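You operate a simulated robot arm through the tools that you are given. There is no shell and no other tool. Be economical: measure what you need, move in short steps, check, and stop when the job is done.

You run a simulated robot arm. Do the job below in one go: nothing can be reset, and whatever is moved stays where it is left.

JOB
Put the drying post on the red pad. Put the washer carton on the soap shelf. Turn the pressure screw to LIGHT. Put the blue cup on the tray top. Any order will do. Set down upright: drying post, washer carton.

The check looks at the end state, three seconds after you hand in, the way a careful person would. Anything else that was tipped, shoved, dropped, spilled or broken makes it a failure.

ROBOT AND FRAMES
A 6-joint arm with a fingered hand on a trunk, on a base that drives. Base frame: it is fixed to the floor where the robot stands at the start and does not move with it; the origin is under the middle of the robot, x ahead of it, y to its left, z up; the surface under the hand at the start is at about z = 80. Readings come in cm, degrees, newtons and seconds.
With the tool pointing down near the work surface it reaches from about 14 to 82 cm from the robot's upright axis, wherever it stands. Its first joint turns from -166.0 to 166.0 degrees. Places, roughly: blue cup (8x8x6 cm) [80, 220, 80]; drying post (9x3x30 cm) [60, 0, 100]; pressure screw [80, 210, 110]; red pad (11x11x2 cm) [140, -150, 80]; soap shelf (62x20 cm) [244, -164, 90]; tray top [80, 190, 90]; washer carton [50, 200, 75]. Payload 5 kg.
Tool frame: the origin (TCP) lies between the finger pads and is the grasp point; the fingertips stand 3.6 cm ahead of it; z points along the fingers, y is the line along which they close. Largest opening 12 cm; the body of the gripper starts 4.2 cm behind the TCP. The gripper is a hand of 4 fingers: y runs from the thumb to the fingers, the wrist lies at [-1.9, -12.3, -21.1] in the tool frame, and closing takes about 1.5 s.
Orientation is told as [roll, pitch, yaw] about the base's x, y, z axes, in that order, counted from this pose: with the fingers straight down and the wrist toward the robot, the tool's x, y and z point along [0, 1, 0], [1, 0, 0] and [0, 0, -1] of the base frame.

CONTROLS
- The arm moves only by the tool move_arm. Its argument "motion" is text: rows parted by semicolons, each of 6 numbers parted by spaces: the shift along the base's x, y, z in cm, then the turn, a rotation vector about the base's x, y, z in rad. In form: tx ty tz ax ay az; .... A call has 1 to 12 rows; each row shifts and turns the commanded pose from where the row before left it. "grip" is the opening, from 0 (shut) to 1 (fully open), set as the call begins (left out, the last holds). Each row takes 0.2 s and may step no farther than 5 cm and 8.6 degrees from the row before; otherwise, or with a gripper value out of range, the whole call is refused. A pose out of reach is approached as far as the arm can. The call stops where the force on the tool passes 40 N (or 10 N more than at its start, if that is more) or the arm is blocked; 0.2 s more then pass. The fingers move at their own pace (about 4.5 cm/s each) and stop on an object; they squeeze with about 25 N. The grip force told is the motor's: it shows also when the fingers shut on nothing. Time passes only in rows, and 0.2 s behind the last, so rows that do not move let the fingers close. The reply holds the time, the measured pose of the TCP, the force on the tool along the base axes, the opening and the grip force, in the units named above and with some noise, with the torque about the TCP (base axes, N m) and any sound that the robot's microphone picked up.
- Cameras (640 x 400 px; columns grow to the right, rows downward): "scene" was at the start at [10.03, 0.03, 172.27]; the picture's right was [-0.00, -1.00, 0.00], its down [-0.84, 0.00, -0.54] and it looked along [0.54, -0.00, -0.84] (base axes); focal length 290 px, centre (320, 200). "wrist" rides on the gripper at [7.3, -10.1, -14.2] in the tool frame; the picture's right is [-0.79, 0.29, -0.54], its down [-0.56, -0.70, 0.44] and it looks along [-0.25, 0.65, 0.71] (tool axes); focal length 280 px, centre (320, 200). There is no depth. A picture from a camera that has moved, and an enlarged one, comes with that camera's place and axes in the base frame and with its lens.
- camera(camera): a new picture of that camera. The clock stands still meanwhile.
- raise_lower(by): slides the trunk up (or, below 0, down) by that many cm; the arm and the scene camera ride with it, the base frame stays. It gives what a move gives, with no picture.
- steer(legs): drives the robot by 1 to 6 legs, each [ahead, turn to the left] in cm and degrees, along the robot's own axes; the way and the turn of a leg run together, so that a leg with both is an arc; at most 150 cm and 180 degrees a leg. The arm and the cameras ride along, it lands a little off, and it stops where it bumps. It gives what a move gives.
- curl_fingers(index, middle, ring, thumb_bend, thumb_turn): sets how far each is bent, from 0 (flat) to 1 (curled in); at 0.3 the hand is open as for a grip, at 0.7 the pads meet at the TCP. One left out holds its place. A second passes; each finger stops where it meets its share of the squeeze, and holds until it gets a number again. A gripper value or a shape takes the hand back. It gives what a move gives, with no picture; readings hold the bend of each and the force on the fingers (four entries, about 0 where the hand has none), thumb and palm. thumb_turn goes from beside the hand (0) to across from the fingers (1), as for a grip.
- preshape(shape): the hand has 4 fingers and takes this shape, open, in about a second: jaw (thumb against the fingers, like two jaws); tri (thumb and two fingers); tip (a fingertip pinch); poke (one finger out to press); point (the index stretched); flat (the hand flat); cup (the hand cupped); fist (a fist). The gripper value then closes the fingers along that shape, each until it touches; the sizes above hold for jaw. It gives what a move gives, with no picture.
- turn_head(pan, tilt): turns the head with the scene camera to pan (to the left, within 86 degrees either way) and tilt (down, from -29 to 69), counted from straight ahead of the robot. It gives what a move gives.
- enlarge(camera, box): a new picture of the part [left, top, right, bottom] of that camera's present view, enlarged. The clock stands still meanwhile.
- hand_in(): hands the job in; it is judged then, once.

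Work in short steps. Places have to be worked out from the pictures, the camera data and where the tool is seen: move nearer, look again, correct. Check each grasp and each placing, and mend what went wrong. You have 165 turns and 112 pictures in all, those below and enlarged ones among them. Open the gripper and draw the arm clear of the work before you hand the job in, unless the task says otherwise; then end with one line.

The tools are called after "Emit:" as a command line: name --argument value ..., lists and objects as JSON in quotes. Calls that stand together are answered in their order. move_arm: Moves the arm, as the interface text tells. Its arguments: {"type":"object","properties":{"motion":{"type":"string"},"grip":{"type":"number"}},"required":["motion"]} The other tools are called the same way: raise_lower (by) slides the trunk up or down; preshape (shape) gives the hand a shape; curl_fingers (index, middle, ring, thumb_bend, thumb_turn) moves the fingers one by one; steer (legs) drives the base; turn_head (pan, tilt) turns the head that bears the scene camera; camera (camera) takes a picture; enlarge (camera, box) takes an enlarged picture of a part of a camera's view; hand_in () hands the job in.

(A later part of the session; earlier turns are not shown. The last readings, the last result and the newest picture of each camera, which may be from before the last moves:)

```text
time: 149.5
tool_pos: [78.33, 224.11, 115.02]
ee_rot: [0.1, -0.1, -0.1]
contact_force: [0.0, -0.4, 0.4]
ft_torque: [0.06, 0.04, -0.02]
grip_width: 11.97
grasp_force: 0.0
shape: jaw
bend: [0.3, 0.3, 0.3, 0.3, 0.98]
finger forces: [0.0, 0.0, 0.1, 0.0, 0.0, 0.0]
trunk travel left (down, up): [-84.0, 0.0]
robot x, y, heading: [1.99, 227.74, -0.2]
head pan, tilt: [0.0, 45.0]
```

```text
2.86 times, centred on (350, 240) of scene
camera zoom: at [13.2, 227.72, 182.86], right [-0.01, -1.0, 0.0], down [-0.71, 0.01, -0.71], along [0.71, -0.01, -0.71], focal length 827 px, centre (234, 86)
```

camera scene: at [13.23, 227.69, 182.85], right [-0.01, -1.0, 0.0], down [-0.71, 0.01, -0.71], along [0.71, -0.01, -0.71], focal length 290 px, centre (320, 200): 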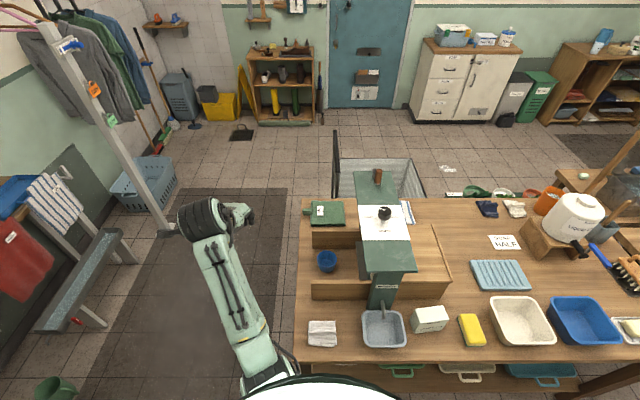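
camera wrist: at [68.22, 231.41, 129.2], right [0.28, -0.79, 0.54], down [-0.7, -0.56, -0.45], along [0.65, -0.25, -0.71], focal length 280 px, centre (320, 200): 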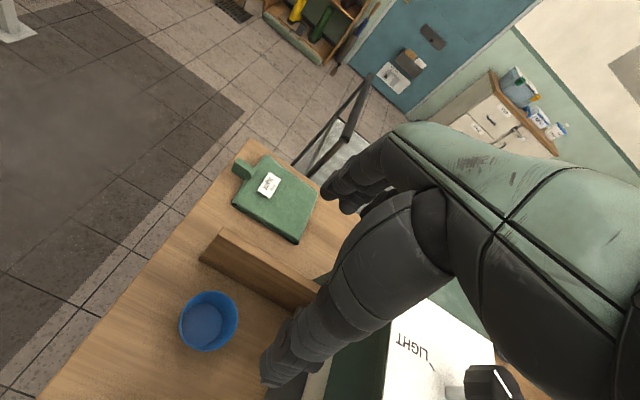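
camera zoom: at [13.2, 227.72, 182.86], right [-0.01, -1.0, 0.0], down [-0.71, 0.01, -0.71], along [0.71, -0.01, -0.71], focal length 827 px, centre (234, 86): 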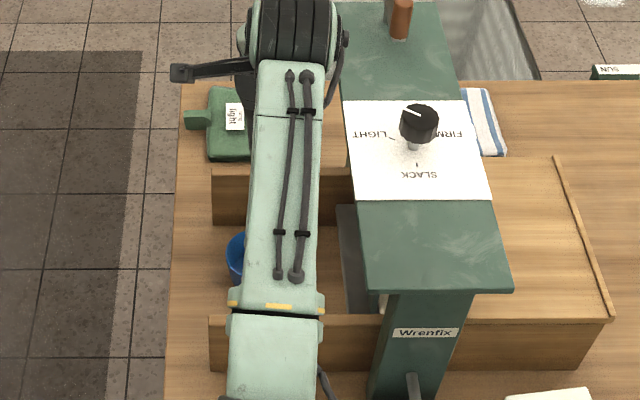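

The gap between the planks (x 65–86.4) is tight for closing along x. I'll yaw the hand −75° so the fingers close along y instead, after edging 4 cm ahead for reach.

Emit:
steer --legs '[[4, 0]]'

Emit:
move_arm --motion "-1 0 0 0 0 -0.131; -1 0 0 0 0 -0.131; -1 0 0 0 0 -0.131; -1 0 0 0 0 -0.131; 0 0 0 0 0 -0.131; 0 0 0 0 0 -0.131; 0 0 0 0 0 -0.131; 0 0 0 0 0 -0.131; 0 0 0 0 0 -0.131; 0 0 0 0 0 -0.131; 0 0 0 0 0 0"

Emit:
camera --camera "wrist"

Emit:
enlarge --camera "scene" --box '[240, 170, 440, 320]'

```text
time: 150.4
tool_pos: [81.71, 224.05, 115.41]
ee_rot: [0.1, -0.4, -0.3]
contact_force: [-0.9, -0.2, 0.4]
ft_torque: [-0.02, -0.07, -0.01]
grip_width: 12.0
grasp_force: 0.1
shape: jaw
bend: [0.3, 0.3, 0.3, 0.3, 0.98]
finger forces: [0.1, 0.1, 0.0, 0.1, 0.0, 0.0]
trunk travel left (down, up): [-84.0, 0.0]
robot x, y, heading: [6.09, 227.83, -0.7]
head pan, tilt: [0.0, 45.0]
```

```text
time: 152.8
tool_pos: [78.3, 224.07, 115.04]
ee_rot: [0.2, -0.1, -75.4]
contact_force: [0.5, -0.2, 0.2]
ft_torque: [-0.02, 0.01, 0.0]
grip_width: 12.0
grasp_force: 0.0
shape: jaw
bend: [0.3, 0.3, 0.3, 0.3, 0.98]
finger forces: [0.0, 0.0, 0.0, 0.0, 0.0, 0.0]
trunk travel left (down, up): [-84.0, 0.0]
robot x, y, heading: [6.35, 227.8, -0.7]
head pan, tilt: [0.0, 45.0]
```

```text
45 pictures are left
camera wrist: at [82.77, 235.67, 129.17], right [-0.69, -0.48, 0.54], down [-0.72, 0.54, -0.45], along [-0.08, -0.7, -0.71], focal length 280 px, centre (320, 200)
```

wrist: 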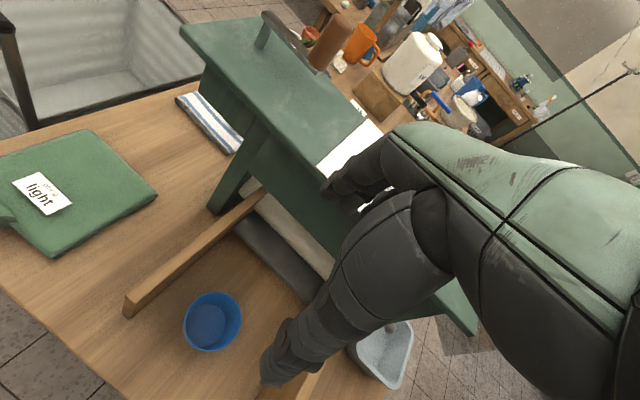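

```text
2.67 times, centred on (340, 245) of scene
camera zoom: at [17.18, 227.6, 182.85], right [-0.01, -1.0, 0.0], down [-0.71, 0.01, -0.71], along [0.71, -0.01, -0.71], focal length 772 px, centre (267, 80)
```

zoom: 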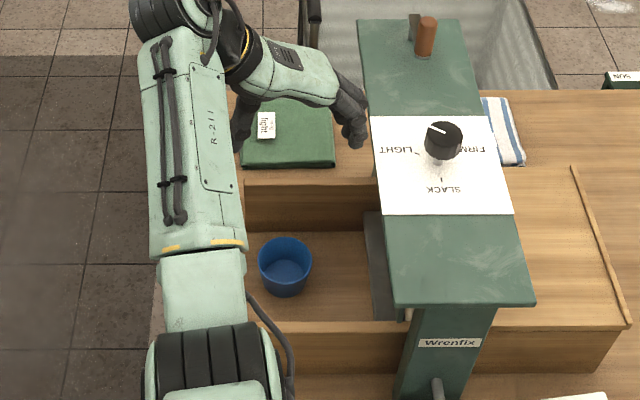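

Aligned at (78.4, 224.1). I'll narrow the opening slightly and descend partway past the bench edge.

Emit:
move_arm --motion "0.1 0.2 0 0 0 0; 0 0 -2 0 0 0; 0 0 -3 0 0 0; 0 0 -3 0 0 0; 0 0 -3 0 0 0; 0 0 -3 0 0 0; 0 0 -3 0 0 0; 0 0 0 0 0 0" --grip 0.87

Emit:
camera --camera "wrist"

Emit:
enlarge --camera "scene" --box '[240, 170, 440, 320]'

```text
time: 154.6
tool_pos: [78.68, 224.21, 98.19]
ee_rot: [0.2, -0.2, -75.4]
contact_force: [0.3, 0.0, -0.2]
ft_torque: [-0.03, -0.02, -0.03]
grip_width: 10.48
grasp_force: 0.1
shape: jaw
bend: [0.27, 0.32, 0.31, 0.43, 0.98]
finger forces: [0.0, 0.0, 0.1, 0.0, 0.0, 0.1]
trunk travel left (down, up): [-84.0, 0.0]
robot x, y, heading: [6.32, 228.03, -0.6]
head pan, tilt: [0.0, 45.0]
```

```text
43 pictures are left
camera wrist: at [83.04, 235.82, 112.23], right [-0.69, -0.48, 0.54], down [-0.72, 0.54, -0.45], along [-0.08, -0.7, -0.71], focal length 280 px, centre (320, 200)
```

wrist: 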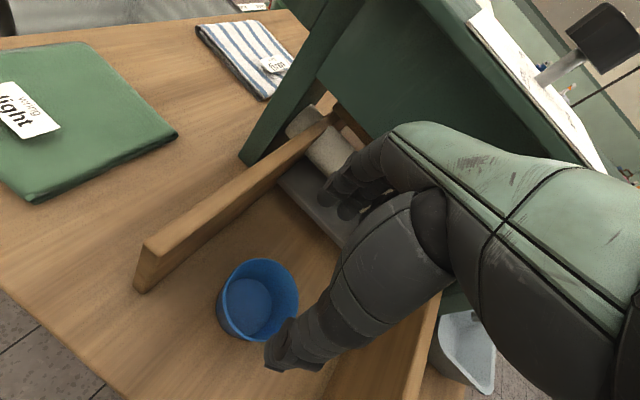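

```text
2.67 times, centred on (340, 245) of scene
camera zoom: at [17.16, 227.61, 182.86], right [-0.01, -1.0, 0.0], down [-0.71, 0.01, -0.71], along [0.71, -0.01, -0.71], focal length 772 px, centre (267, 80)
```

zoom: 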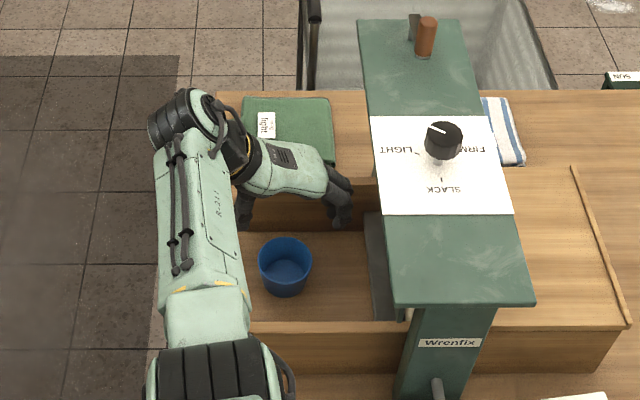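

Clear on all sides. I'll shift slightly to (78.4, 224.8), descend to z≈84.5 and close.

Emit:
move_arm --motion "-0.2 0.5 -2.5 0 0 0; 0 0 -3 0 0 0; 0 0 -3 0 0 0; 0 0 -2.5 0 0 0; 0 0 -1.5 0 0 0; 0 0 -1 0 0 0; 0 0 0 0 0 0"

Emit:
camera --camera "wrist"

```text
time: 156.2
tool_pos: [76.18, 225.03, 87.33]
ee_rot: [0.1, -0.2, -75.3]
contact_force: [0.4, 1.3, 0.6]
ft_torque: [0.02, 0.01, 0.02]
grip_width: 10.44
grasp_force: 0.0
shape: jaw
bend: [0.27, 0.33, 0.31, 0.43, 0.98]
finger forces: [0.1, 0.0, 0.0, 0.0, 0.1, 0.0]
out of reach, approached as far as the arm can: row 4, 5, 6
trunk travel left (down, up): [-84.0, 0.0]
robot x, y, heading: [5.86, 228.05, -0.5]
head pan, tilt: [0.0, 45.0]
```

```text
41 pictures are left
camera wrist: at [80.63, 236.65, 101.49], right [-0.69, -0.48, 0.54], down [-0.72, 0.54, -0.45], along [-0.08, -0.7, -0.71], focal length 280 px, centre (320, 200)
```

wrist: 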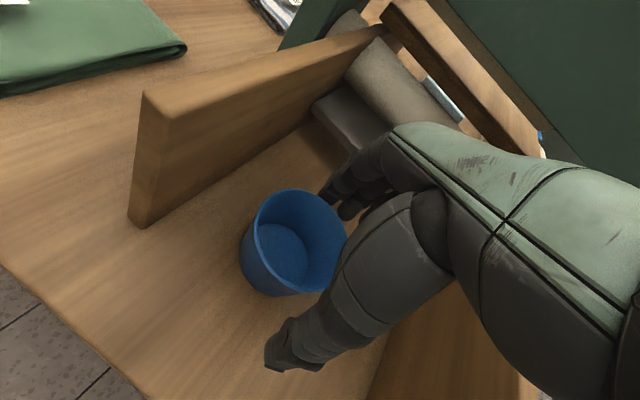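

Out of reach by a little because the trunk is at its top. I'll raise the arm 8 cm and then lower the trunk instead.

Emit:
move_arm --motion "0 0 3 0 0 0; 0 0 3 0 0 0; 0 0 2 0 0 0; 0 0 0 0 0 0"

Emit:
raise_lower --by -4

```text
time: 157.2
tool_pos: [79.86, 225.61, 92.4]
ee_rot: [0.0, -0.2, -75.5]
contact_force: [0.6, 0.6, 0.1]
ft_torque: [-0.01, 0.0, 0.02]
grip_width: 10.46
grasp_force: 0.0
shape: jaw
bend: [0.27, 0.33, 0.31, 0.43, 0.98]
finger forces: [0.0, 0.0, 0.0, 0.1, 0.0, 0.0]
out of reach, approached as far as the arm can: row 1, 2, 3
trunk travel left (down, up): [-84.0, 0.0]
robot x, y, heading: [5.74, 227.81, -0.5]
head pan, tilt: [0.0, 45.0]
```

```text
time: 158.0
tool_pos: [79.85, 225.59, 88.46]
ee_rot: [0.1, -0.2, -75.4]
contact_force: [-0.5, 0.4, -0.1]
ft_torque: [-0.01, 0.02, 0.03]
grip_width: 10.47
grasp_force: 0.2
shape: jaw
bend: [0.27, 0.33, 0.31, 0.43, 0.98]
finger forces: [0.0, 0.0, 0.1, 0.0, 0.0, 0.0]
trunk travel left (down, up): [-80.0, 4.0]
robot x, y, heading: [6.28, 227.66, -0.6]
head pan, tilt: [0.0, 45.0]
```

Emit:
move_arm --motion "-0.7 -0.5 0 0 0 0; -0.6 -0.4 0 0 0 0; 0 0 0 0 0 0"

Emit:
camera --camera "wrist"

```text
time: 158.8
tool_pos: [79.5, 224.9, 87.88]
ee_rot: [-0.2, -0.3, -75.6]
contact_force: [-0.6, 0.5, 0.5]
ft_torque: [0.01, 0.02, -0.01]
grip_width: 10.45
grasp_force: 0.0
shape: jaw
bend: [0.27, 0.33, 0.31, 0.43, 0.98]
finger forces: [0.0, 0.0, 0.1, 0.0, 0.0, 0.0]
out of reach, approached as far as the arm can: row 1, 2
trunk travel left (down, up): [-80.0, 4.0]
robot x, y, heading: [6.17, 228.01, -0.8]
head pan, tilt: [0.0, 45.0]
```

```text
40 pictures are left
camera wrist: at [83.97, 236.44, 101.85], right [-0.69, -0.47, 0.54], down [-0.72, 0.54, -0.44], along [-0.08, -0.7, -0.71], focal length 280 px, centre (320, 200)
```

wrist: 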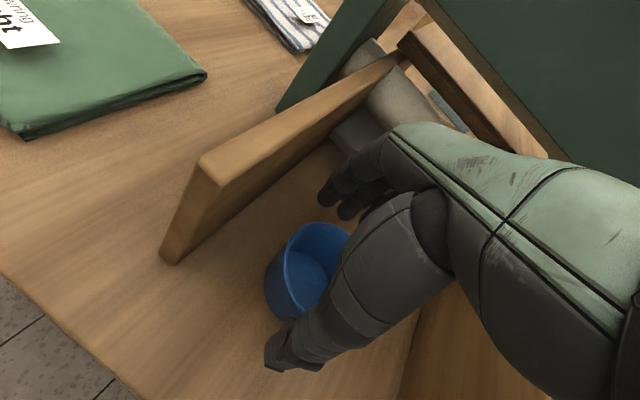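

The arm is at its reach limit with the trunk this high. I'll raise the arm to z≈98, centre it, then lower by the trunk alone.

Emit:
move_arm --motion "0 0 3 0 0 0; 0 0 3 0 0 0; 0 0 3 0 0 0; 0 0 1 0 0 0; 0 0 0 0 0 0"

```text
time: 160.0
tool_pos: [83.65, 225.56, 94.94]
ee_rot: [-0.2, -0.3, -75.7]
contact_force: [-10.3, -1.0, -5.4]
ft_torque: [0.25, 0.39, -0.64]
grip_width: 10.44
grasp_force: 0.1
shape: jaw
bend: [0.28, 0.33, 0.31, 0.43, 0.98]
finger forces: [10.5, 0.0, 0.0, 0.0, 0.0, 0.0]
out of reach, approached as far as the arm can: row 1, 2, 3, 4
trunk travel left (down, up): [-80.0, 4.0]
robot x, y, heading: [6.02, 227.94, -0.3]
head pan, tilt: [0.0, 45.0]
```

It drifted forward and the index touches the back plank. I'll draw back in x.

Emit:
move_arm --motion "-2 0 0 0 0 0; -2 0 0 0 0 0; -1.5 -0.5 0 0 0 0; 0 0 0 0 0 0"

Emit:
camera --camera "wrist"

Emit:
camera --camera "scene"

```text
time: 161.0
tool_pos: [82.63, 225.66, 92.55]
ee_rot: [0.0, -0.2, -75.5]
contact_force: [0.1, 0.3, -0.4]
ft_torque: [-0.02, -0.01, -0.06]
grip_width: 10.44
grasp_force: 0.1
shape: jaw
bend: [0.27, 0.33, 0.31, 0.43, 0.98]
finger forces: [0.0, 0.1, 0.0, 0.0, 0.0, 0.0]
out of reach, approached as far as the arm can: row 1, 2, 3
trunk travel left (down, up): [-80.0, 4.0]
robot x, y, heading: [5.98, 227.84, -0.5]
head pan, tilt: [0.0, 45.0]
```

```text
39 pictures are left
camera wrist: at [86.99, 237.24, 106.64], right [-0.69, -0.48, 0.54], down [-0.72, 0.54, -0.45], along [-0.08, -0.7, -0.71], focal length 280 px, centre (320, 200)
```

wrist: 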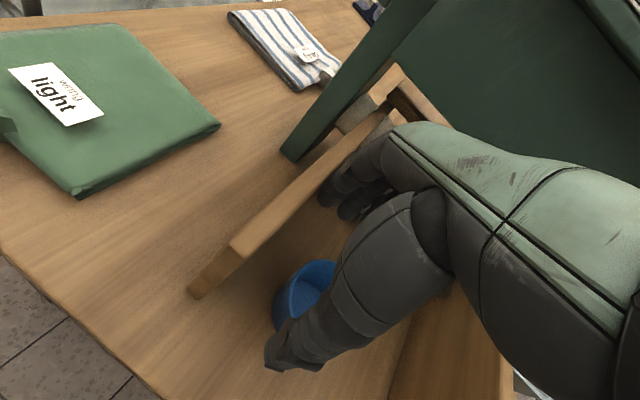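

```text
38 pictures are left
camera scene: at [17.18, 227.63, 178.85], right [-0.01, -1.0, 0.0], down [-0.71, 0.01, -0.71], along [0.71, -0.01, -0.71], focal length 290 px, centre (320, 200)
```

scene: 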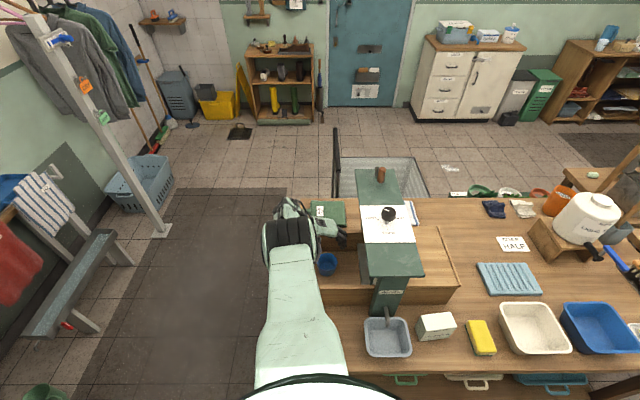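

The arm is fully stretched. I'll raise the trunk back up to free the hand, then pull in toward the robot until it is in easy reach.

Emit:
raise_lower --by 4

Emit:
move_arm --motion "-2 0 3 0 0 0; -2 0 3 0 0 0; -2 0 3 0 0 0; 0 0 0 0 0 0"

```text
time: 161.9
tool_pos: [82.43, 225.67, 96.45]
ee_rot: [-0.1, -0.2, -75.5]
contact_force: [0.8, 0.2, 0.8]
ft_torque: [0.0, 0.01, 0.02]
grip_width: 10.49
grasp_force: 0.0
shape: jaw
bend: [0.27, 0.33, 0.31, 0.43, 0.98]
finger forces: [0.1, 0.0, 0.0, 0.0, 0.0, 0.0]
trunk travel left (down, up): [-84.0, 0.0]
robot x, y, heading: [6.48, 227.65, -0.5]
head pan, tilt: [0.0, 45.0]
```

```text
time: 162.9
tool_pos: [84.6, 226.56, 100.47]
ee_rot: [-0.1, -0.2, -75.6]
contact_force: [-0.3, -0.6, 1.1]
ft_torque: [0.0, 0.01, -0.02]
grip_width: 10.45
grasp_force: 0.1
shape: jaw
bend: [0.27, 0.33, 0.31, 0.43, 0.98]
finger forces: [0.1, 0.1, 0.1, 0.1, 0.0, 0.0]
out of reach, approached as far as the arm can: row 1, 2, 3
trunk travel left (down, up): [-84.0, 0.0]
robot x, y, heading: [5.95, 227.72, -0.5]
head pan, tilt: [0.0, 45.0]
```

Emit:
move_arm --motion "-4 0 1 0 0 0; -4 0 1 0 0 0; -4 0 0 0 0 0; 0 0 0 0 0 0"

```text
time: 163.9
tool_pos: [82.6, 227.98, 97.61]
ee_rot: [-0.1, -0.1, -75.4]
contact_force: [0.3, 0.1, 0.5]
ft_torque: [-0.01, 0.01, 0.01]
grip_width: 10.46
grasp_force: 0.0
shape: jaw
bend: [0.27, 0.33, 0.31, 0.43, 0.98]
finger forces: [0.0, 0.0, 0.0, 0.0, 0.0, 0.0]
out of reach, approached as far as the arm can: row 1, 2, 3
trunk travel left (down, up): [-84.0, 0.0]
robot x, y, heading: [6.09, 227.67, -0.6]
head pan, tilt: [0.0, 45.0]
```

The solver seems stuck at the straight elbow. I'll turn the yaw back toward 0 and keep pulling in.

Emit:
move_arm --motion "0 0 0 0 0 0.13; 0 0 0 0 0 0.13; 0 0 0 0 0 0.13; 0 0 0 0 0 0.13; 0 0 0 0 0 0.13; 0 0 0 0 0 0"

Emit:
camera --camera "scene"

```text
time: 165.3
tool_pos: [87.54, 228.83, 94.76]
ee_rot: [-0.3, -0.1, -38.2]
contact_force: [1.2, 0.7, 0.0]
ft_torque: [0.02, -0.01, 0.01]
grip_width: 10.43
grasp_force: 0.0
shape: jaw
bend: [0.27, 0.32, 0.31, 0.43, 0.98]
finger forces: [0.1, 0.0, 0.1, 0.0, 0.0, 0.1]
out of reach, approached as far as the arm can: row 1, 2, 3, 4, 5
trunk travel left (down, up): [-84.0, 0.0]
robot x, y, heading: [6.19, 227.55, -0.5]
head pan, tilt: [0.0, 45.0]
```

```text
37 pictures are left
camera scene: at [17.19, 227.65, 182.85], right [-0.01, -1.0, 0.0], down [-0.71, 0.01, -0.71], along [0.71, -0.01, -0.71], focal length 290 px, centre (320, 200)
```

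scene: 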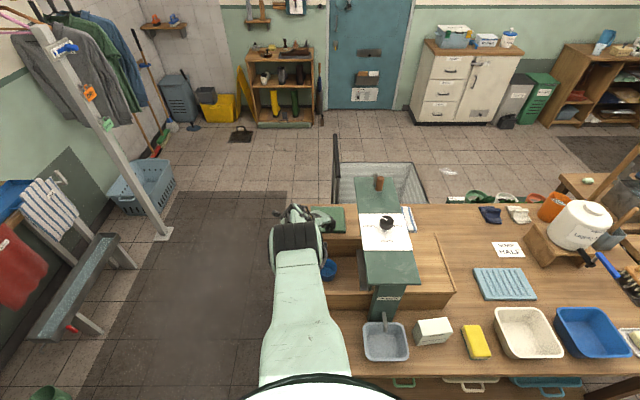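

The arm has locked straight, and downward commands should flex the elbow again. I'll raise the hand clear first, then turn left over free floor to unwind it.

Emit:
move_arm --motion "0 0 4 0 0 0; 0 0 4 0 0 0; 0 0 4 0 0 0; 0 0 4 0 0 0; 0 0 0 0 0 0"

```text
time: 166.5
tool_pos: [93.85, 229.6, 107.52]
ee_rot: [-0.2, -0.1, -38.2]
contact_force: [-0.4, 0.4, 0.9]
ft_torque: [0.0, 0.0, 0.0]
grip_width: 10.42
grasp_force: 0.0
shape: jaw
bend: [0.27, 0.33, 0.31, 0.43, 0.98]
finger forces: [0.0, 0.0, 0.1, 0.1, 0.0, 0.1]
out of reach, approached as far as the arm can: row 1, 2, 3, 4
trunk travel left (down, up): [-84.0, 0.0]
robot x, y, heading: [6.14, 227.48, -0.8]
head pan, tilt: [0.0, 45.0]
```

The hand is clear above everything on that side. Turning left 50° and then flexing downward over the floor.

Emit:
steer --legs '[[0, 50]]'

Emit:
move_arm --motion "0 0 -4 0 0 0; 0 0 -4 0 0 0; 0 0 -4 0 0 0; 0 0 -4 0 0 0; 0 0 -4 0 0 0; 0 0 -4 0 0 0; 0 0 -4 0 0 0; 0 0 -4 0 0 0; 0 0 0 0 0 0"

```text
time: 169.5
tool_pos: [62.21, 295.3, 107.33]
ee_rot: [-0.1, -0.1, 10.8]
contact_force: [0.2, 0.1, -0.3]
ft_torque: [0.0, -0.04, -0.03]
grip_width: 10.47
grasp_force: 0.1
shape: jaw
bend: [0.27, 0.33, 0.31, 0.43, 0.98]
finger forces: [0.1, 0.0, 0.0, 0.0, 0.0, 0.1]
trunk travel left (down, up): [-84.0, 0.0]
robot x, y, heading: [6.15, 227.5, 48.4]
head pan, tilt: [0.0, 45.0]
```

```text
time: 171.5
tool_pos: [51.85, 288.17, 87.3]
ee_rot: [-0.1, -0.1, 10.7]
contact_force: [-1.0, -0.2, -0.1]
ft_torque: [0.04, 0.02, -0.02]
grip_width: 10.47
grasp_force: 0.0
shape: jaw
bend: [0.27, 0.33, 0.31, 0.44, 0.98]
finger forces: [0.1, 0.0, 0.0, 0.1, 0.1, 0.0]
out of reach, approached as far as the arm can: row 1, 2, 3, 4, 5, 6, 7, 8
trunk travel left (down, up): [-84.0, 0.0]
robot x, y, heading: [6.22, 227.91, 48.5]
head pan, tilt: [0.0, 45.0]
```

Now pulling inward toward the robot.

Emit:
move_arm --motion "-2.8 -3.7 0 0 0 0; -2.8 -3.7 0 0 0 0; -2.8 -3.7 0 0 0 0; -2.8 -3.7 0 0 0 0; -2.8 -3.7 0 0 0 0; -2.8 -3.7 0 0 0 0; 0 0 0 0 0 0"

```text
time: 173.1
tool_pos: [34.86, 266.03, 87.39]
ee_rot: [-0.1, -0.1, 10.8]
contact_force: [0.2, -0.1, -0.1]
ft_torque: [-0.01, -0.01, -0.01]
grip_width: 10.45
grasp_force: 0.0
shape: jaw
bend: [0.27, 0.33, 0.31, 0.44, 0.98]
finger forces: [0.1, 0.1, 0.0, 0.0, 0.0, 0.0]
trunk travel left (down, up): [-84.0, 0.0]
robot x, y, heading: [5.7, 227.69, 48.3]
head pan, tilt: [0.0, 45.0]
```

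Free again. I'll lift, turn back to face the table, and lower the trunk 10 cm for a better reach.

Emit:
move_arm --motion "0 0 4 0 0 0; 0 0 4 0 0 0; 0 0 4 0 0 0; 0 0 4 0 0 0; 0 0 4 0 0 0; 0 0 4 0 0 0; 0 0 3 0 0 0; 0 0 0 0 0 0"

Emit:
steer --legs '[[0, -49]]'

Emit:
raise_lower --by -10

```text
time: 174.9
tool_pos: [35.09, 266.07, 114.23]
ee_rot: [-0.1, -0.1, 10.8]
contact_force: [0.0, -1.0, 0.4]
ft_torque: [-0.02, -0.03, -0.03]
grip_width: 10.47
grasp_force: 0.0
shape: jaw
bend: [0.27, 0.33, 0.31, 0.44, 0.98]
finger forces: [0.1, 0.0, 0.0, 0.0, 0.1, 0.0]
trunk travel left (down, up): [-84.0, 0.0]
robot x, y, heading: [6.12, 227.37, 48.6]
head pan, tilt: [0.0, 45.0]
```

```text
time: 177.9
tool_pos: [54.03, 231.09, 114.13]
ee_rot: [-0.1, -0.2, -38.0]
contact_force: [-0.7, -0.3, 0.5]
ft_torque: [-0.01, 0.02, 0.0]
grip_width: 10.46
grasp_force: 0.1
shape: jaw
bend: [0.27, 0.33, 0.31, 0.44, 0.98]
finger forces: [0.1, 0.0, 0.0, 0.0, 0.1, 0.1]
trunk travel left (down, up): [-84.0, 0.0]
robot x, y, heading: [6.34, 227.74, -0.2]
head pan, tilt: [0.0, 45.0]
```

```text
time: 179.2
tool_pos: [54.07, 231.2, 104.15]
ee_rot: [-0.1, -0.1, -38.0]
contact_force: [0.9, 0.0, 0.2]
ft_torque: [0.01, -0.03, 0.0]
grip_width: 10.45
grasp_force: 0.0
shape: jaw
bend: [0.27, 0.33, 0.31, 0.44, 0.98]
finger forces: [0.0, 0.0, 0.1, 0.0, 0.0, 0.1]
trunk travel left (down, up): [-74.0, 10.0]
robot x, y, heading: [5.77, 227.84, -0.3]
head pan, tilt: [0.0, 45.0]
```

Emit:
move_arm --motion "3 -0.8 -0.5 0 0 -0.065; 3 -0.8 -0.5 0 0 -0.065; 3 -0.8 -0.5 0 0 -0.065; 3 -0.8 -0.5 0 0 -0.065; 3 -0.8 -0.5 0 0 -0.065; 3 -0.8 -0.5 0 0 -0.065; 3 -0.8 -0.5 0 0 -0.065; 3.1 -0.8 -0.5 0 0 -0.065; 0 0 0 0 0 0"

Emit:
camera --camera "wrist"

```text
time: 181.2
tool_pos: [78.17, 224.79, 100.24]
ee_rot: [-0.2, -0.2, -67.8]
contact_force: [0.6, -0.4, -0.6]
ft_torque: [-0.01, -0.04, 0.02]
grip_width: 10.46
grasp_force: 0.1
shape: jaw
bend: [0.27, 0.33, 0.31, 0.44, 0.98]
finger forces: [0.1, 0.0, 0.0, 0.0, 0.1, 0.0]
trunk travel left (down, up): [-74.0, 10.0]
robot x, y, heading: [5.89, 227.69, -0.2]
head pan, tilt: [0.0, 45.0]
```

```text
36 pictures are left
camera wrist: at [81.07, 236.93, 114.38], right [-0.62, -0.56, 0.54], down [-0.78, 0.44, -0.44], along [0.01, -0.7, -0.71], focal length 280 px, centre (320, 200)
```

wrist: 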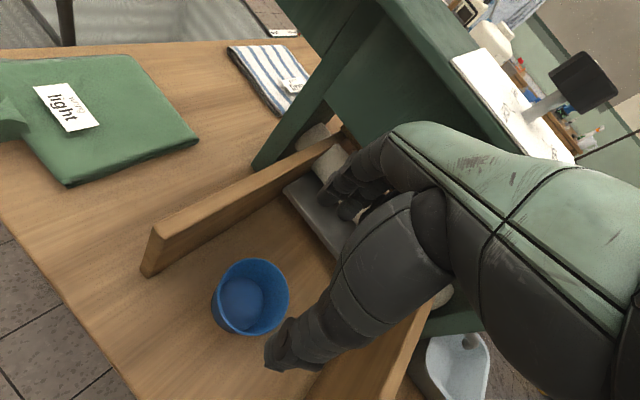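

In reach, with the cup at (78.3, 225.0) just below. Descending to z≈84.5.

Emit:
move_arm --motion "0.1 0.1 -3 0 0 0; 0 0 -3 0 0 0; 0 0 -3 0 0 0; 0 0 -3 0 0 0; 0 0 -2 0 0 0; 0 0 -1.6 0 0 0; 0 0 0 0 0 0"

Emit:
camera --camera "wrist"

```text
time: 182.8
tool_pos: [78.17, 224.67, 84.65]
ee_rot: [-0.1, -0.2, -67.8]
contact_force: [-0.8, 0.4, -0.2]
ft_torque: [0.01, 0.02, 0.03]
grip_width: 10.45
grasp_force: 0.2
shape: jaw
bend: [0.27, 0.33, 0.31, 0.44, 0.98]
finger forces: [0.1, 0.0, 0.0, 0.1, 0.1, 0.0]
trunk travel left (down, up): [-74.0, 10.0]
robot x, y, heading: [5.71, 227.87, -0.5]
head pan, tilt: [0.0, 45.0]
```

```text
35 pictures are left
camera wrist: at [81.13, 236.79, 98.73], right [-0.62, -0.56, 0.54], down [-0.78, 0.44, -0.44], along [0.01, -0.7, -0.71], focal length 280 px, centre (320, 200)
```

wrist: 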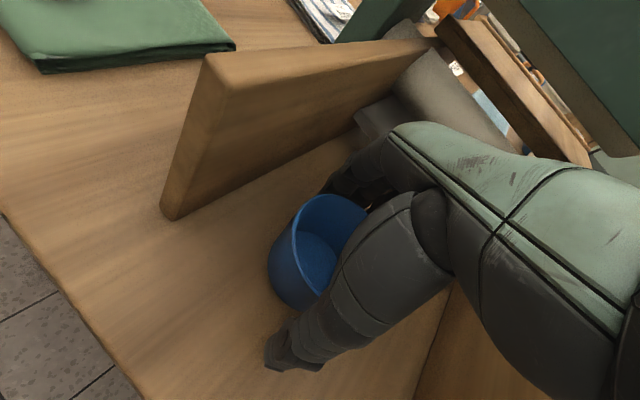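

Straddling the cup. Close.

Emit:
move_arm --motion "0 0 0 0 0 0; 0 0 0 0 0 0; 0 0 0 0 0 0; 0 0 0 0 0 0; 0 0 0 0 0 0; 0 0 0 0 0 0; 0 0 0 0 0 0; 0 0 0 0 0 0" --grip 0

Emit:
move_arm --motion "0 0 1 0 0 0; 0 0 1.5 0 0 0; 0 0 1.5 0 0 0; 0 0 0 0 0 0"

Emit:
camera --camera "wrist"

```text
time: 184.6
tool_pos: [78.26, 224.61, 84.56]
ee_rot: [0.0, -0.1, -67.7]
contact_force: [0.1, 0.0, -0.4]
ft_torque: [0.0, -0.04, -0.01]
grip_width: 5.94
grasp_force: 25.0
shape: jaw
bend: [0.74, 0.45, 0.48, 0.7, 1.0]
finger forces: [12.4, 8.3, 0.0, 0.0, 21.2, 0.0]
trunk travel left (down, up): [-74.0, 10.0]
robot x, y, heading: [5.68, 227.72, -0.3]
head pan, tilt: [0.0, 45.0]
```

```text
time: 185.6
tool_pos: [78.24, 224.8, 88.5]
ee_rot: [-0.1, -0.1, -67.8]
contact_force: [0.3, 0.1, -0.4]
ft_torque: [0.0, 0.0, 0.0]
grip_width: 5.98
grasp_force: 24.6
shape: jaw
bend: [0.74, 0.45, 0.48, 0.7, 1.0]
finger forces: [12.4, 8.2, 0.0, 0.0, 21.2, 0.1]
trunk travel left (down, up): [-74.0, 10.0]
robot x, y, heading: [6.03, 227.92, -0.3]
head pan, tilt: [0.0, 45.0]
```

```text
34 pictures are left
camera wrist: at [81.2, 236.85, 102.66], right [-0.62, -0.56, 0.54], down [-0.78, 0.44, -0.44], along [0.01, -0.7, -0.71], focal length 280 px, centre (320, 200)
```

wrist: 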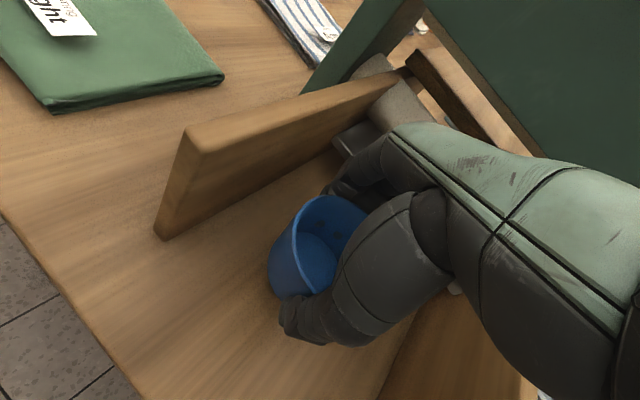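

Cup held. I'll lift it clear and draw back, straightening the yaw.

Emit:
move_arm --motion "0 0 4 0 0 0; 0 0 4 0 0 0; 0 0 4 0 0 0; 0 0 4 0 0 0; 0 0 2 0 0 0; 0 0 0 0 0 0"

Emit:
move_arm --motion "-2.5 1 0 0 0 0.1; -2.5 1 0 0 0 0.1; -2.5 1 0 0 0 0.1; -2.5 1 0 0 0 0.1; -2.5 1 0 0 0 0.1; -2.5 0 0 0 0 0.1; -2.5 0 0 0 0 0.1; -2.5 0 0 0 0 0.1; 0 0 0 0 0 0.1; 0 0 0 0 0 0.1; 0 0 0 0 0 0.1; 0 0 0 0 0 0.08"

Emit:
camera --camera "wrist"

```text
time: 187.0
tool_pos: [78.07, 224.78, 106.51]
ee_rot: [-0.1, 0.0, -67.9]
contact_force: [0.1, 0.7, -0.4]
ft_torque: [0.01, 0.01, 0.01]
grip_width: 5.95
grasp_force: 25.2
shape: jaw
bend: [0.74, 0.45, 0.48, 0.7, 1.0]
finger forces: [12.4, 8.3, 0.1, 0.0, 21.2, 0.1]
trunk travel left (down, up): [-74.0, 10.0]
robot x, y, heading: [5.86, 227.92, -0.2]
head pan, tilt: [0.0, 45.0]
```

```text
time: 189.6
tool_pos: [58.35, 229.79, 106.47]
ee_rot: [-0.1, -0.2, -0.1]
contact_force: [-0.5, -0.3, -0.3]
ft_torque: [0.01, 0.02, 0.02]
grip_width: 5.91
grasp_force: 24.8
shape: jaw
bend: [0.74, 0.45, 0.48, 0.7, 1.0]
finger forces: [12.4, 8.3, 0.0, 0.0, 21.2, 0.1]
trunk travel left (down, up): [-74.0, 10.0]
robot x, y, heading: [5.88, 227.6, -0.2]
head pan, tilt: [0.0, 45.0]
```

```text
33 pictures are left
camera wrist: at [48.16, 237.03, 120.65], right [0.29, -0.79, 0.54], down [-0.7, -0.56, -0.44], along [0.65, -0.25, -0.71], focal length 280 px, centre (320, 200)
```

wrist: 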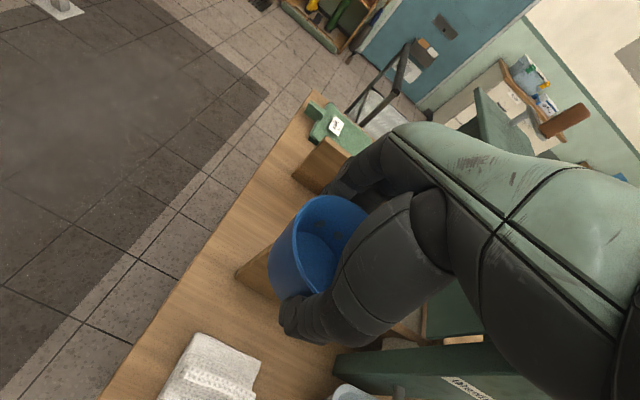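

I'll raise the trunk and pull in a little so the sweep clears the bench, then shift the robot 38 cm to the right.

Emit:
raise_lower --by 10

Emit:
move_arm --motion "-3 0 0 0 0 0; -3 0 0 0 0 0; 0 0 0 0 0 0"

Emit:
steer --legs '[[-4, 0], [0, 90], [-38, 0], [0, -90]]'

Emit:
camera --camera "scene"

```text
time: 190.9
tool_pos: [58.22, 229.73, 116.54]
ee_rot: [-0.1, -0.1, -0.2]
contact_force: [1.1, -0.3, -0.5]
ft_torque: [-0.01, 0.02, 0.03]
grip_width: 5.95
grasp_force: 24.8
shape: jaw
bend: [0.74, 0.45, 0.48, 0.7, 1.0]
finger forces: [12.5, 8.2, 0.1, 0.0, 21.2, 0.0]
trunk travel left (down, up): [-84.0, 0.0]
robot x, y, heading: [6.2, 227.26, -0.4]
head pan, tilt: [0.0, 45.0]
```

```text
time: 191.7
tool_pos: [52.59, 229.75, 116.4]
ee_rot: [0.0, -0.1, -0.2]
contact_force: [-0.1, -0.3, -0.8]
ft_torque: [0.0, 0.01, -0.01]
grip_width: 5.92
grasp_force: 24.7
shape: jaw
bend: [0.74, 0.45, 0.48, 0.7, 1.0]
finger forces: [12.4, 8.3, 0.0, 0.1, 21.3, 0.0]
trunk travel left (down, up): [-84.0, 0.0]
robot x, y, heading: [5.86, 227.39, -0.5]
head pan, tilt: [0.0, 45.0]
```

```text
time: 203.9
tool_pos: [48.15, 191.47, 116.54]
ee_rot: [0.0, -0.1, -1.2]
contact_force: [0.0, 0.3, -0.6]
ft_torque: [-0.02, -0.03, -0.02]
grip_width: 5.91
grasp_force: 25.1
shape: jaw
bend: [0.74, 0.45, 0.48, 0.71, 1.0]
finger forces: [12.5, 8.0, 0.0, 0.0, 20.7, 0.0]
trunk travel left (down, up): [-84.0, 0.0]
robot x, y, heading: [1.62, 190.12, -1.4]
head pan, tilt: [0.0, 45.0]
```

```text
32 pictures are left
camera scene: at [12.88, 190.0, 182.85], right [-0.02, -1.0, 0.0], down [-0.71, 0.02, -0.71], along [0.71, -0.02, -0.71], focal length 290 px, centre (320, 200)
```

scene: 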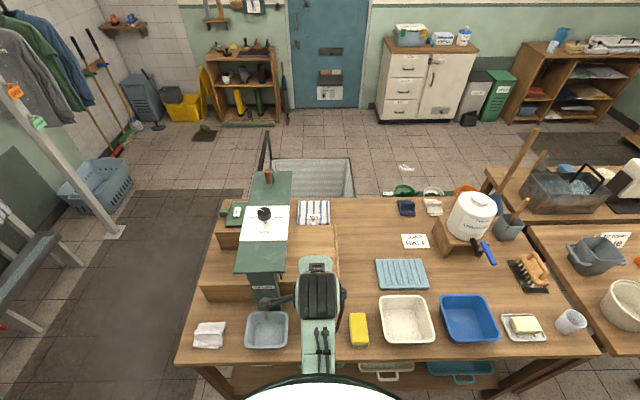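

The tray board's free part spans x 63–89, y 183–198. I'll bring the cup over (78, 190).

Emit:
move_arm --motion "4 -0.2 0 0 0 0; 4 -0.2 0 0 0 0; 4 -0.2 0 0 0 0; 4 -0.2 0 0 0 0; 4 -0.2 0 0 0 0; 4 -0.2 0 0 0 0; 4 -0.2 0 0 0 0; 1.8 0 0 0 0 0.02; 0 0 0 0 0 0"

Emit:
camera --camera "wrist"

Emit:
enlarge --camera "scene" --box '[220, 160, 420, 320]'

```text
time: 205.9
tool_pos: [77.89, 190.01, 116.47]
ee_rot: [-0.1, -0.1, -0.1]
contact_force: [-0.2, -0.3, -0.5]
ft_torque: [-0.01, 0.01, 0.01]
grip_width: 5.9
grasp_force: 25.0
shape: jaw
bend: [0.74, 0.45, 0.48, 0.71, 1.0]
finger forces: [12.5, 8.1, 0.0, 0.0, 20.8, 0.0]
trunk travel left (down, up): [-84.0, 0.0]
robot x, y, heading: [1.81, 190.31, -1.1]
head pan, tilt: [0.0, 45.0]
```

```text
31 pictures are left
camera wrist: at [67.8, 197.28, 130.65], right [0.29, -0.79, 0.54], down [-0.7, -0.56, -0.44], along [0.66, -0.25, -0.71], focal length 280 px, centre (320, 200)
```

wrist: 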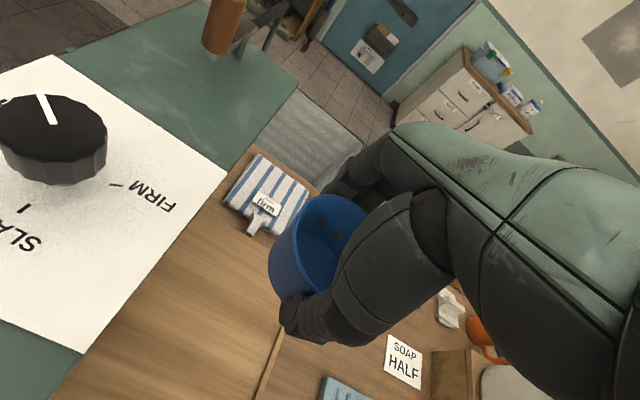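

```text
2.50 times, centred on (320, 240) of scene
camera zoom: at [12.82, 190.0, 182.86], right [-0.02, -1.0, 0.0], down [-0.71, 0.02, -0.71], along [0.71, -0.02, -0.71], focal length 724 px, centre (320, 100)
```

zoom: 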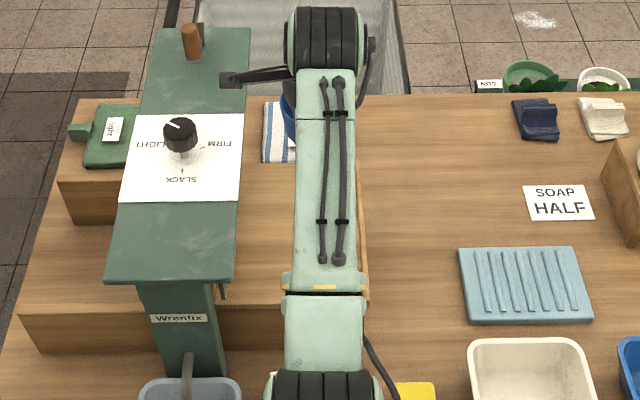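

To keep the camera bracket away from the bench on the way down, I'll yaw +45° first.

Emit:
move_arm --motion "0 0 0 0 0 0.131; 0 0 0 0 0 0.131; 0 0 0 0 0 0.131; 0 0 0 0 0 0.131; 0 0 0 0 0 0.131; 0 0 0 0 0 0.131; 0 0 -3 0 0 0; 0 0 -3 0 0 0; 0 0 -3 0 0 0; 0 0 0 0 0 0"

Emit:
camera --camera "wrist"

Emit:
enlarge --camera "scene" --box '[220, 160, 420, 320]'

```text
time: 208.1
tool_pos: [77.95, 190.03, 107.38]
ee_rot: [-0.1, -0.2, 45.0]
contact_force: [0.1, 0.1, -0.3]
ft_torque: [-0.01, 0.01, 0.02]
grip_width: 5.89
grasp_force: 24.9
shape: jaw
bend: [0.74, 0.45, 0.48, 0.71, 1.0]
finger forces: [12.5, 8.0, 0.1, 0.0, 20.8, 0.0]
trunk travel left (down, up): [-84.0, 0.0]
robot x, y, heading: [1.38, 190.63, -1.5]
head pan, tilt: [0.0, 45.0]
```

```text
29 pictures are left
camera wrist: at [65.6, 187.9, 121.48], right [0.76, -0.35, 0.54], down [-0.1, -0.89, -0.44], along [0.64, 0.28, -0.71], focal length 280 px, centre (320, 200)
```

wrist: 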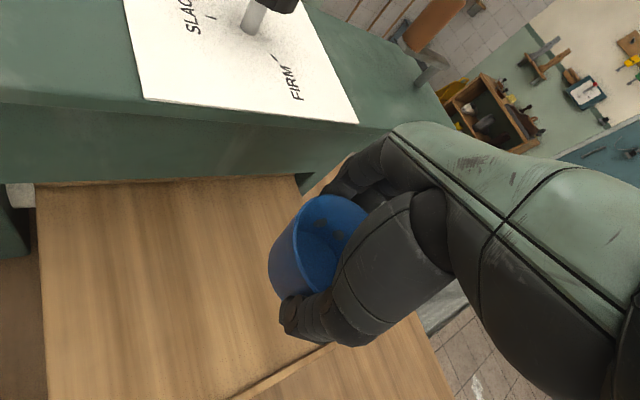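

```text
2.50 times, centred on (320, 240) of scene
camera zoom: at [12.87, 190.0, 182.86], right [-0.02, -1.0, 0.0], down [-0.71, 0.02, -0.71], along [0.71, -0.02, -0.71], focal length 724 px, centre (320, 100)
```

zoom: 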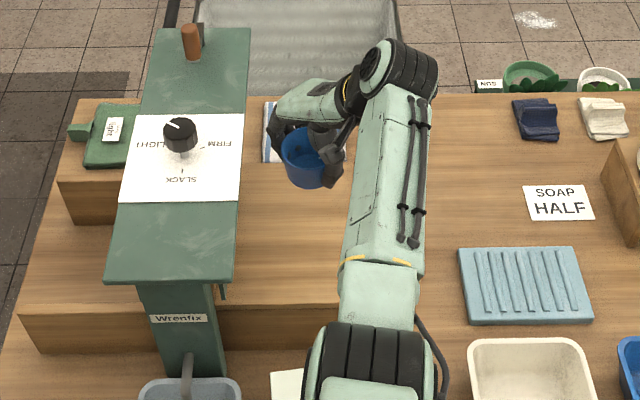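

Good view: the cup hangs over the tray board. Lowering.

Emit:
move_arm --motion "-0.5 -0.3 -3 0 0 0; -0.5 0 -3 0 0 0; 0 0 -2 0 0 0; 0 0 0 0 0 0"

Emit:
move_arm --motion "0 0 -0.4 0 0 0; 0 0 -0.4 0 0 0; 0 0 -0.4 0 0 0; 0 0 -0.4 0 0 0; 0 0 0 0 0 0"

Emit:
camera --camera "wrist"

```text
time: 209.1
tool_pos: [76.99, 189.69, 99.46]
ee_rot: [-0.2, -0.2, 44.9]
contact_force: [0.4, -0.1, 0.1]
ft_torque: [0.04, 0.01, 0.02]
grip_width: 5.89
grasp_force: 24.4
shape: jaw
bend: [0.74, 0.45, 0.48, 0.71, 1.0]
finger forces: [12.5, 8.1, 0.0, 0.1, 20.7, 0.0]
trunk travel left (down, up): [-84.0, 0.0]
robot x, y, heading: [1.53, 190.31, -1.4]
head pan, tilt: [0.0, 45.0]
```

```text
time: 210.3
tool_pos: [76.88, 189.65, 98.37]
ee_rot: [-0.5, -0.5, 45.0]
contact_force: [0.1, 0.7, 25.2]
ft_torque: [0.0, -0.05, -0.03]
grip_width: 5.96
grasp_force: 24.6
shape: jaw
bend: [0.74, 0.45, 0.48, 0.71, 1.0]
finger forces: [13.3, 9.4, 0.1, 0.1, 22.3, 0.0]
trunk travel left (down, up): [-84.0, 0.0]
robot x, y, heading: [1.59, 190.48, -1.5]
head pan, tilt: [0.0, 45.0]
```

```text
27 pictures are left
camera wrist: at [64.45, 187.64, 112.35], right [0.76, -0.36, 0.55], down [-0.09, -0.89, -0.44], along [0.65, 0.28, -0.71], focal length 280 px, centre (320, 200)
```

wrist: 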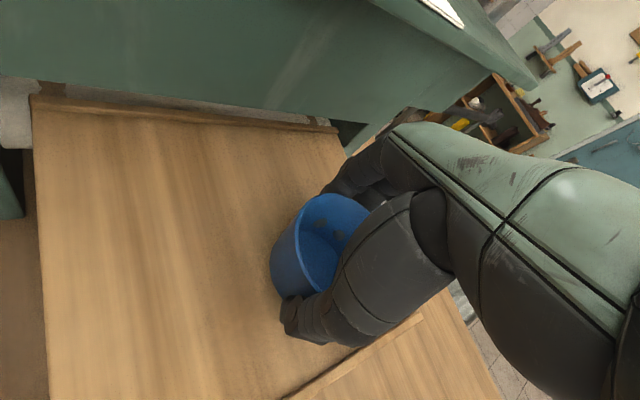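

Contact with the board. I'll ease up 0.6 cm to relieve the push, then open gently.

Emit:
move_arm --motion "0 0 0.3 0 0 0; 0 0 0.3 0 0 0; 0 0 0 0 0 0"

Emit:
move_arm --motion "0 0 0 0 0 0; 0 0 0 0 0 0; 0 0 0 0 0 0; 0 0 0 0 0 0" --grip 0.7

Emit:
move_arm --motion "0 0 0 0 0 0; 0 0 0 0 0 0; 0 0 2 0 0 0; 0 0 3 0 0 0; 0 0 4 0 0 0; 0 0 4 0 0 0; 0 0 3 0 0 0; 0 0 0 0 0 0" --grip 0.95

Emit:
camera --camera "wrist"

```text
time: 211.1
tool_pos: [76.77, 189.7, 98.4]
ee_rot: [0.0, 0.0, 45.1]
contact_force: [2.0, 0.6, 5.0]
ft_torque: [0.02, -0.13, 0.0]
grip_width: 5.93
grasp_force: 25.2
shape: jaw
bend: [0.74, 0.45, 0.48, 0.71, 1.0]
finger forces: [13.8, 9.1, 0.0, 0.0, 22.1, 0.0]
trunk travel left (down, up): [-84.0, 0.0]
robot x, y, heading: [1.94, 190.14, -1.4]
head pan, tilt: [0.0, 45.0]
```

```text
time: 212.1
tool_pos: [76.94, 189.69, 98.45]
ee_rot: [-0.1, -0.1, 45.0]
contact_force: [-0.2, -1.0, 0.2]
ft_torque: [-0.02, -0.05, -0.03]
grip_width: 8.34
grasp_force: 0.1
shape: jaw
bend: [0.27, 0.38, 0.35, 0.59, 0.99]
finger forces: [0.0, 0.1, 0.1, 0.0, 0.0, 0.1]
trunk travel left (down, up): [-84.0, 0.0]
robot x, y, heading: [1.99, 189.67, -1.6]
head pan, tilt: [0.0, 45.0]
```

```text
time: 213.9
tool_pos: [77.14, 189.8, 114.58]
ee_rot: [0.0, -0.2, 45.0]
contact_force: [-0.3, -0.6, 0.1]
ft_torque: [0.02, 0.01, 0.02]
grip_width: 11.37
grasp_force: 0.0
shape: jaw
bend: [0.29, 0.31, 0.3, 0.31, 0.98]
finger forces: [0.1, 0.0, 0.0, 0.1, 0.1, 0.0]
trunk travel left (down, up): [-84.0, 0.0]
robot x, y, heading: [1.59, 190.16, -1.6]
head pan, tilt: [0.0, 45.0]
```

```text
26 pictures are left
camera wrist: at [64.78, 187.67, 128.7], right [0.76, -0.35, 0.54], down [-0.1, -0.89, -0.44], along [0.64, 0.28, -0.71], focal length 280 px, centre (320, 200)
```

wrist: 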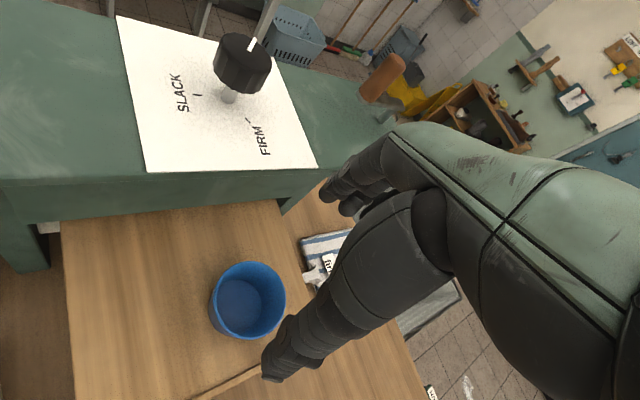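

The cup stands on the tray. Now I'll draw back for a view of the carton.

Emit:
move_arm --motion "-3 0 1 0 0 -0.1; -3 0 1 0 0 -0.1; -4 0 1 0 0 -0.1; -4 0 0 0 0 -0.1; -4 0 0 0 0 -0.1; -4 1 0 0 0 -0.1; -4 1 0 0 0 -0.1; -3 1 0 0 0 -0.09; 0 0 0 0 0 0"

Emit:
camera --camera "wrist"

Emit:
enlarge --camera "scene" --box '[200, 180, 420, 380]'

```text
time: 215.9
tool_pos: [47.76, 192.68, 117.29]
ee_rot: [-0.2, -0.1, -0.4]
contact_force: [0.3, -0.2, 0.7]
ft_torque: [-0.02, 0.01, 0.0]
grip_width: 11.4
grasp_force: 0.1
shape: jaw
bend: [0.29, 0.31, 0.3, 0.31, 0.98]
finger forces: [0.0, 0.0, 0.0, 0.0, 0.0, 0.0]
trunk travel left (down, up): [-84.0, 0.0]
robot x, y, heading: [1.91, 190.22, -1.2]
head pan, tilt: [0.0, 45.0]
```

```text
25 pictures are left
camera wrist: at [37.74, 199.99, 131.41], right [0.28, -0.79, 0.54], down [-0.7, -0.56, -0.44], along [0.65, -0.26, -0.71], focal length 280 px, centre (320, 200)
```

wrist: 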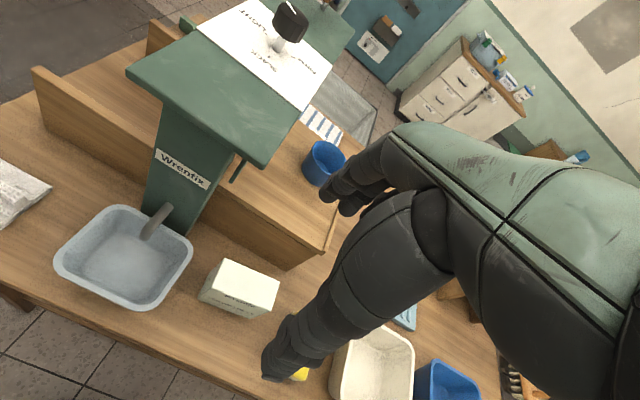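

```text
2.00 times, centred on (310, 280) of scene
camera zoom: at [13.01, 189.98, 182.85], right [-0.02, -1.0, 0.0], down [-0.71, 0.02, -0.71], along [0.71, -0.02, -0.71], focal length 579 px, centre (340, 40)
```

zoom: 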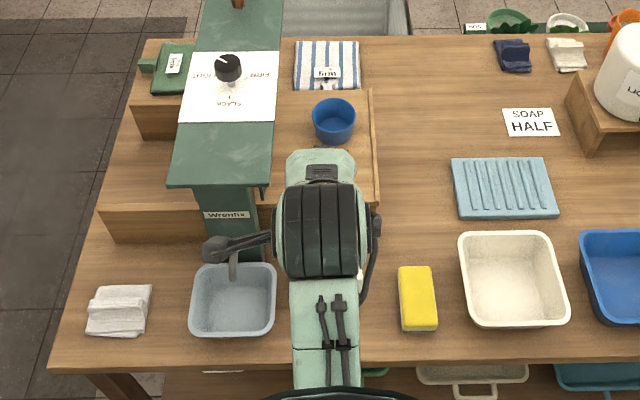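

Emit:
enlarge --camera "wrist" --box '[180, 240, 300, 340]'

```text
4.00 times, centred on (240, 290) of wrist
camera zoom: at [37.74, 199.99, 131.41], right [0.28, -0.79, 0.54], down [-0.7, -0.56, -0.44], along [0.65, -0.26, -0.71], focal length 1122 px, centre (640, -160)
```

zoom: 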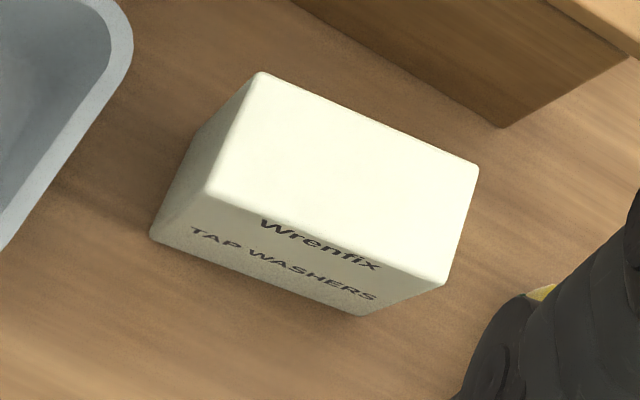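

The carton is about 5 × 9.8 × 8.7 cm, centred at (53.7, 190.1) and turned by about 6°. I'll move above it with the closing axis across the thin side.

Emit:
move_arm --motion "3 -1.3 0 0 0 0.054; 2.9 -1.3 0 0 0 0.054; 0 0 -4 0 0 0; 0 0 -4 0 0 0; 0 0 -4 0 0 0; 0 0 -4 0 0 0; 0 0 0 0 0 0" --grip 0.87

Emit:
camera --camera "wrist"

```text
time: 217.5
tool_pos: [53.82, 189.97, 101.56]
ee_rot: [-0.1, -0.1, 5.8]
contact_force: [0.4, -1.0, -0.1]
ft_torque: [-0.01, -0.02, -0.02]
grip_width: 10.44
grasp_force: 0.1
shape: jaw
bend: [0.27, 0.33, 0.31, 0.43, 0.98]
finger forces: [0.0, 0.0, 0.0, 0.0, 0.0, 0.0]
trunk travel left (down, up): [-84.0, 0.0]
robot x, y, heading: [1.59, 190.32, -1.5]
head pan, tilt: [0.0, 45.0]
```

```text
22 pictures are left
camera wrist: at [43.06, 196.17, 115.59], right [0.37, -0.75, 0.54], down [-0.64, -0.63, -0.44], along [0.68, -0.18, -0.71], focal length 280 px, centre (320, 200)
```

wrist: 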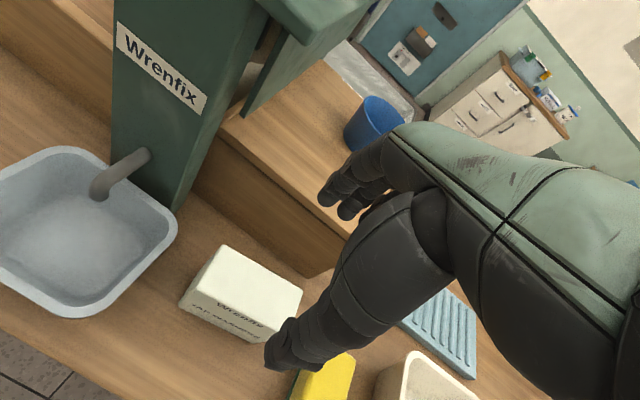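

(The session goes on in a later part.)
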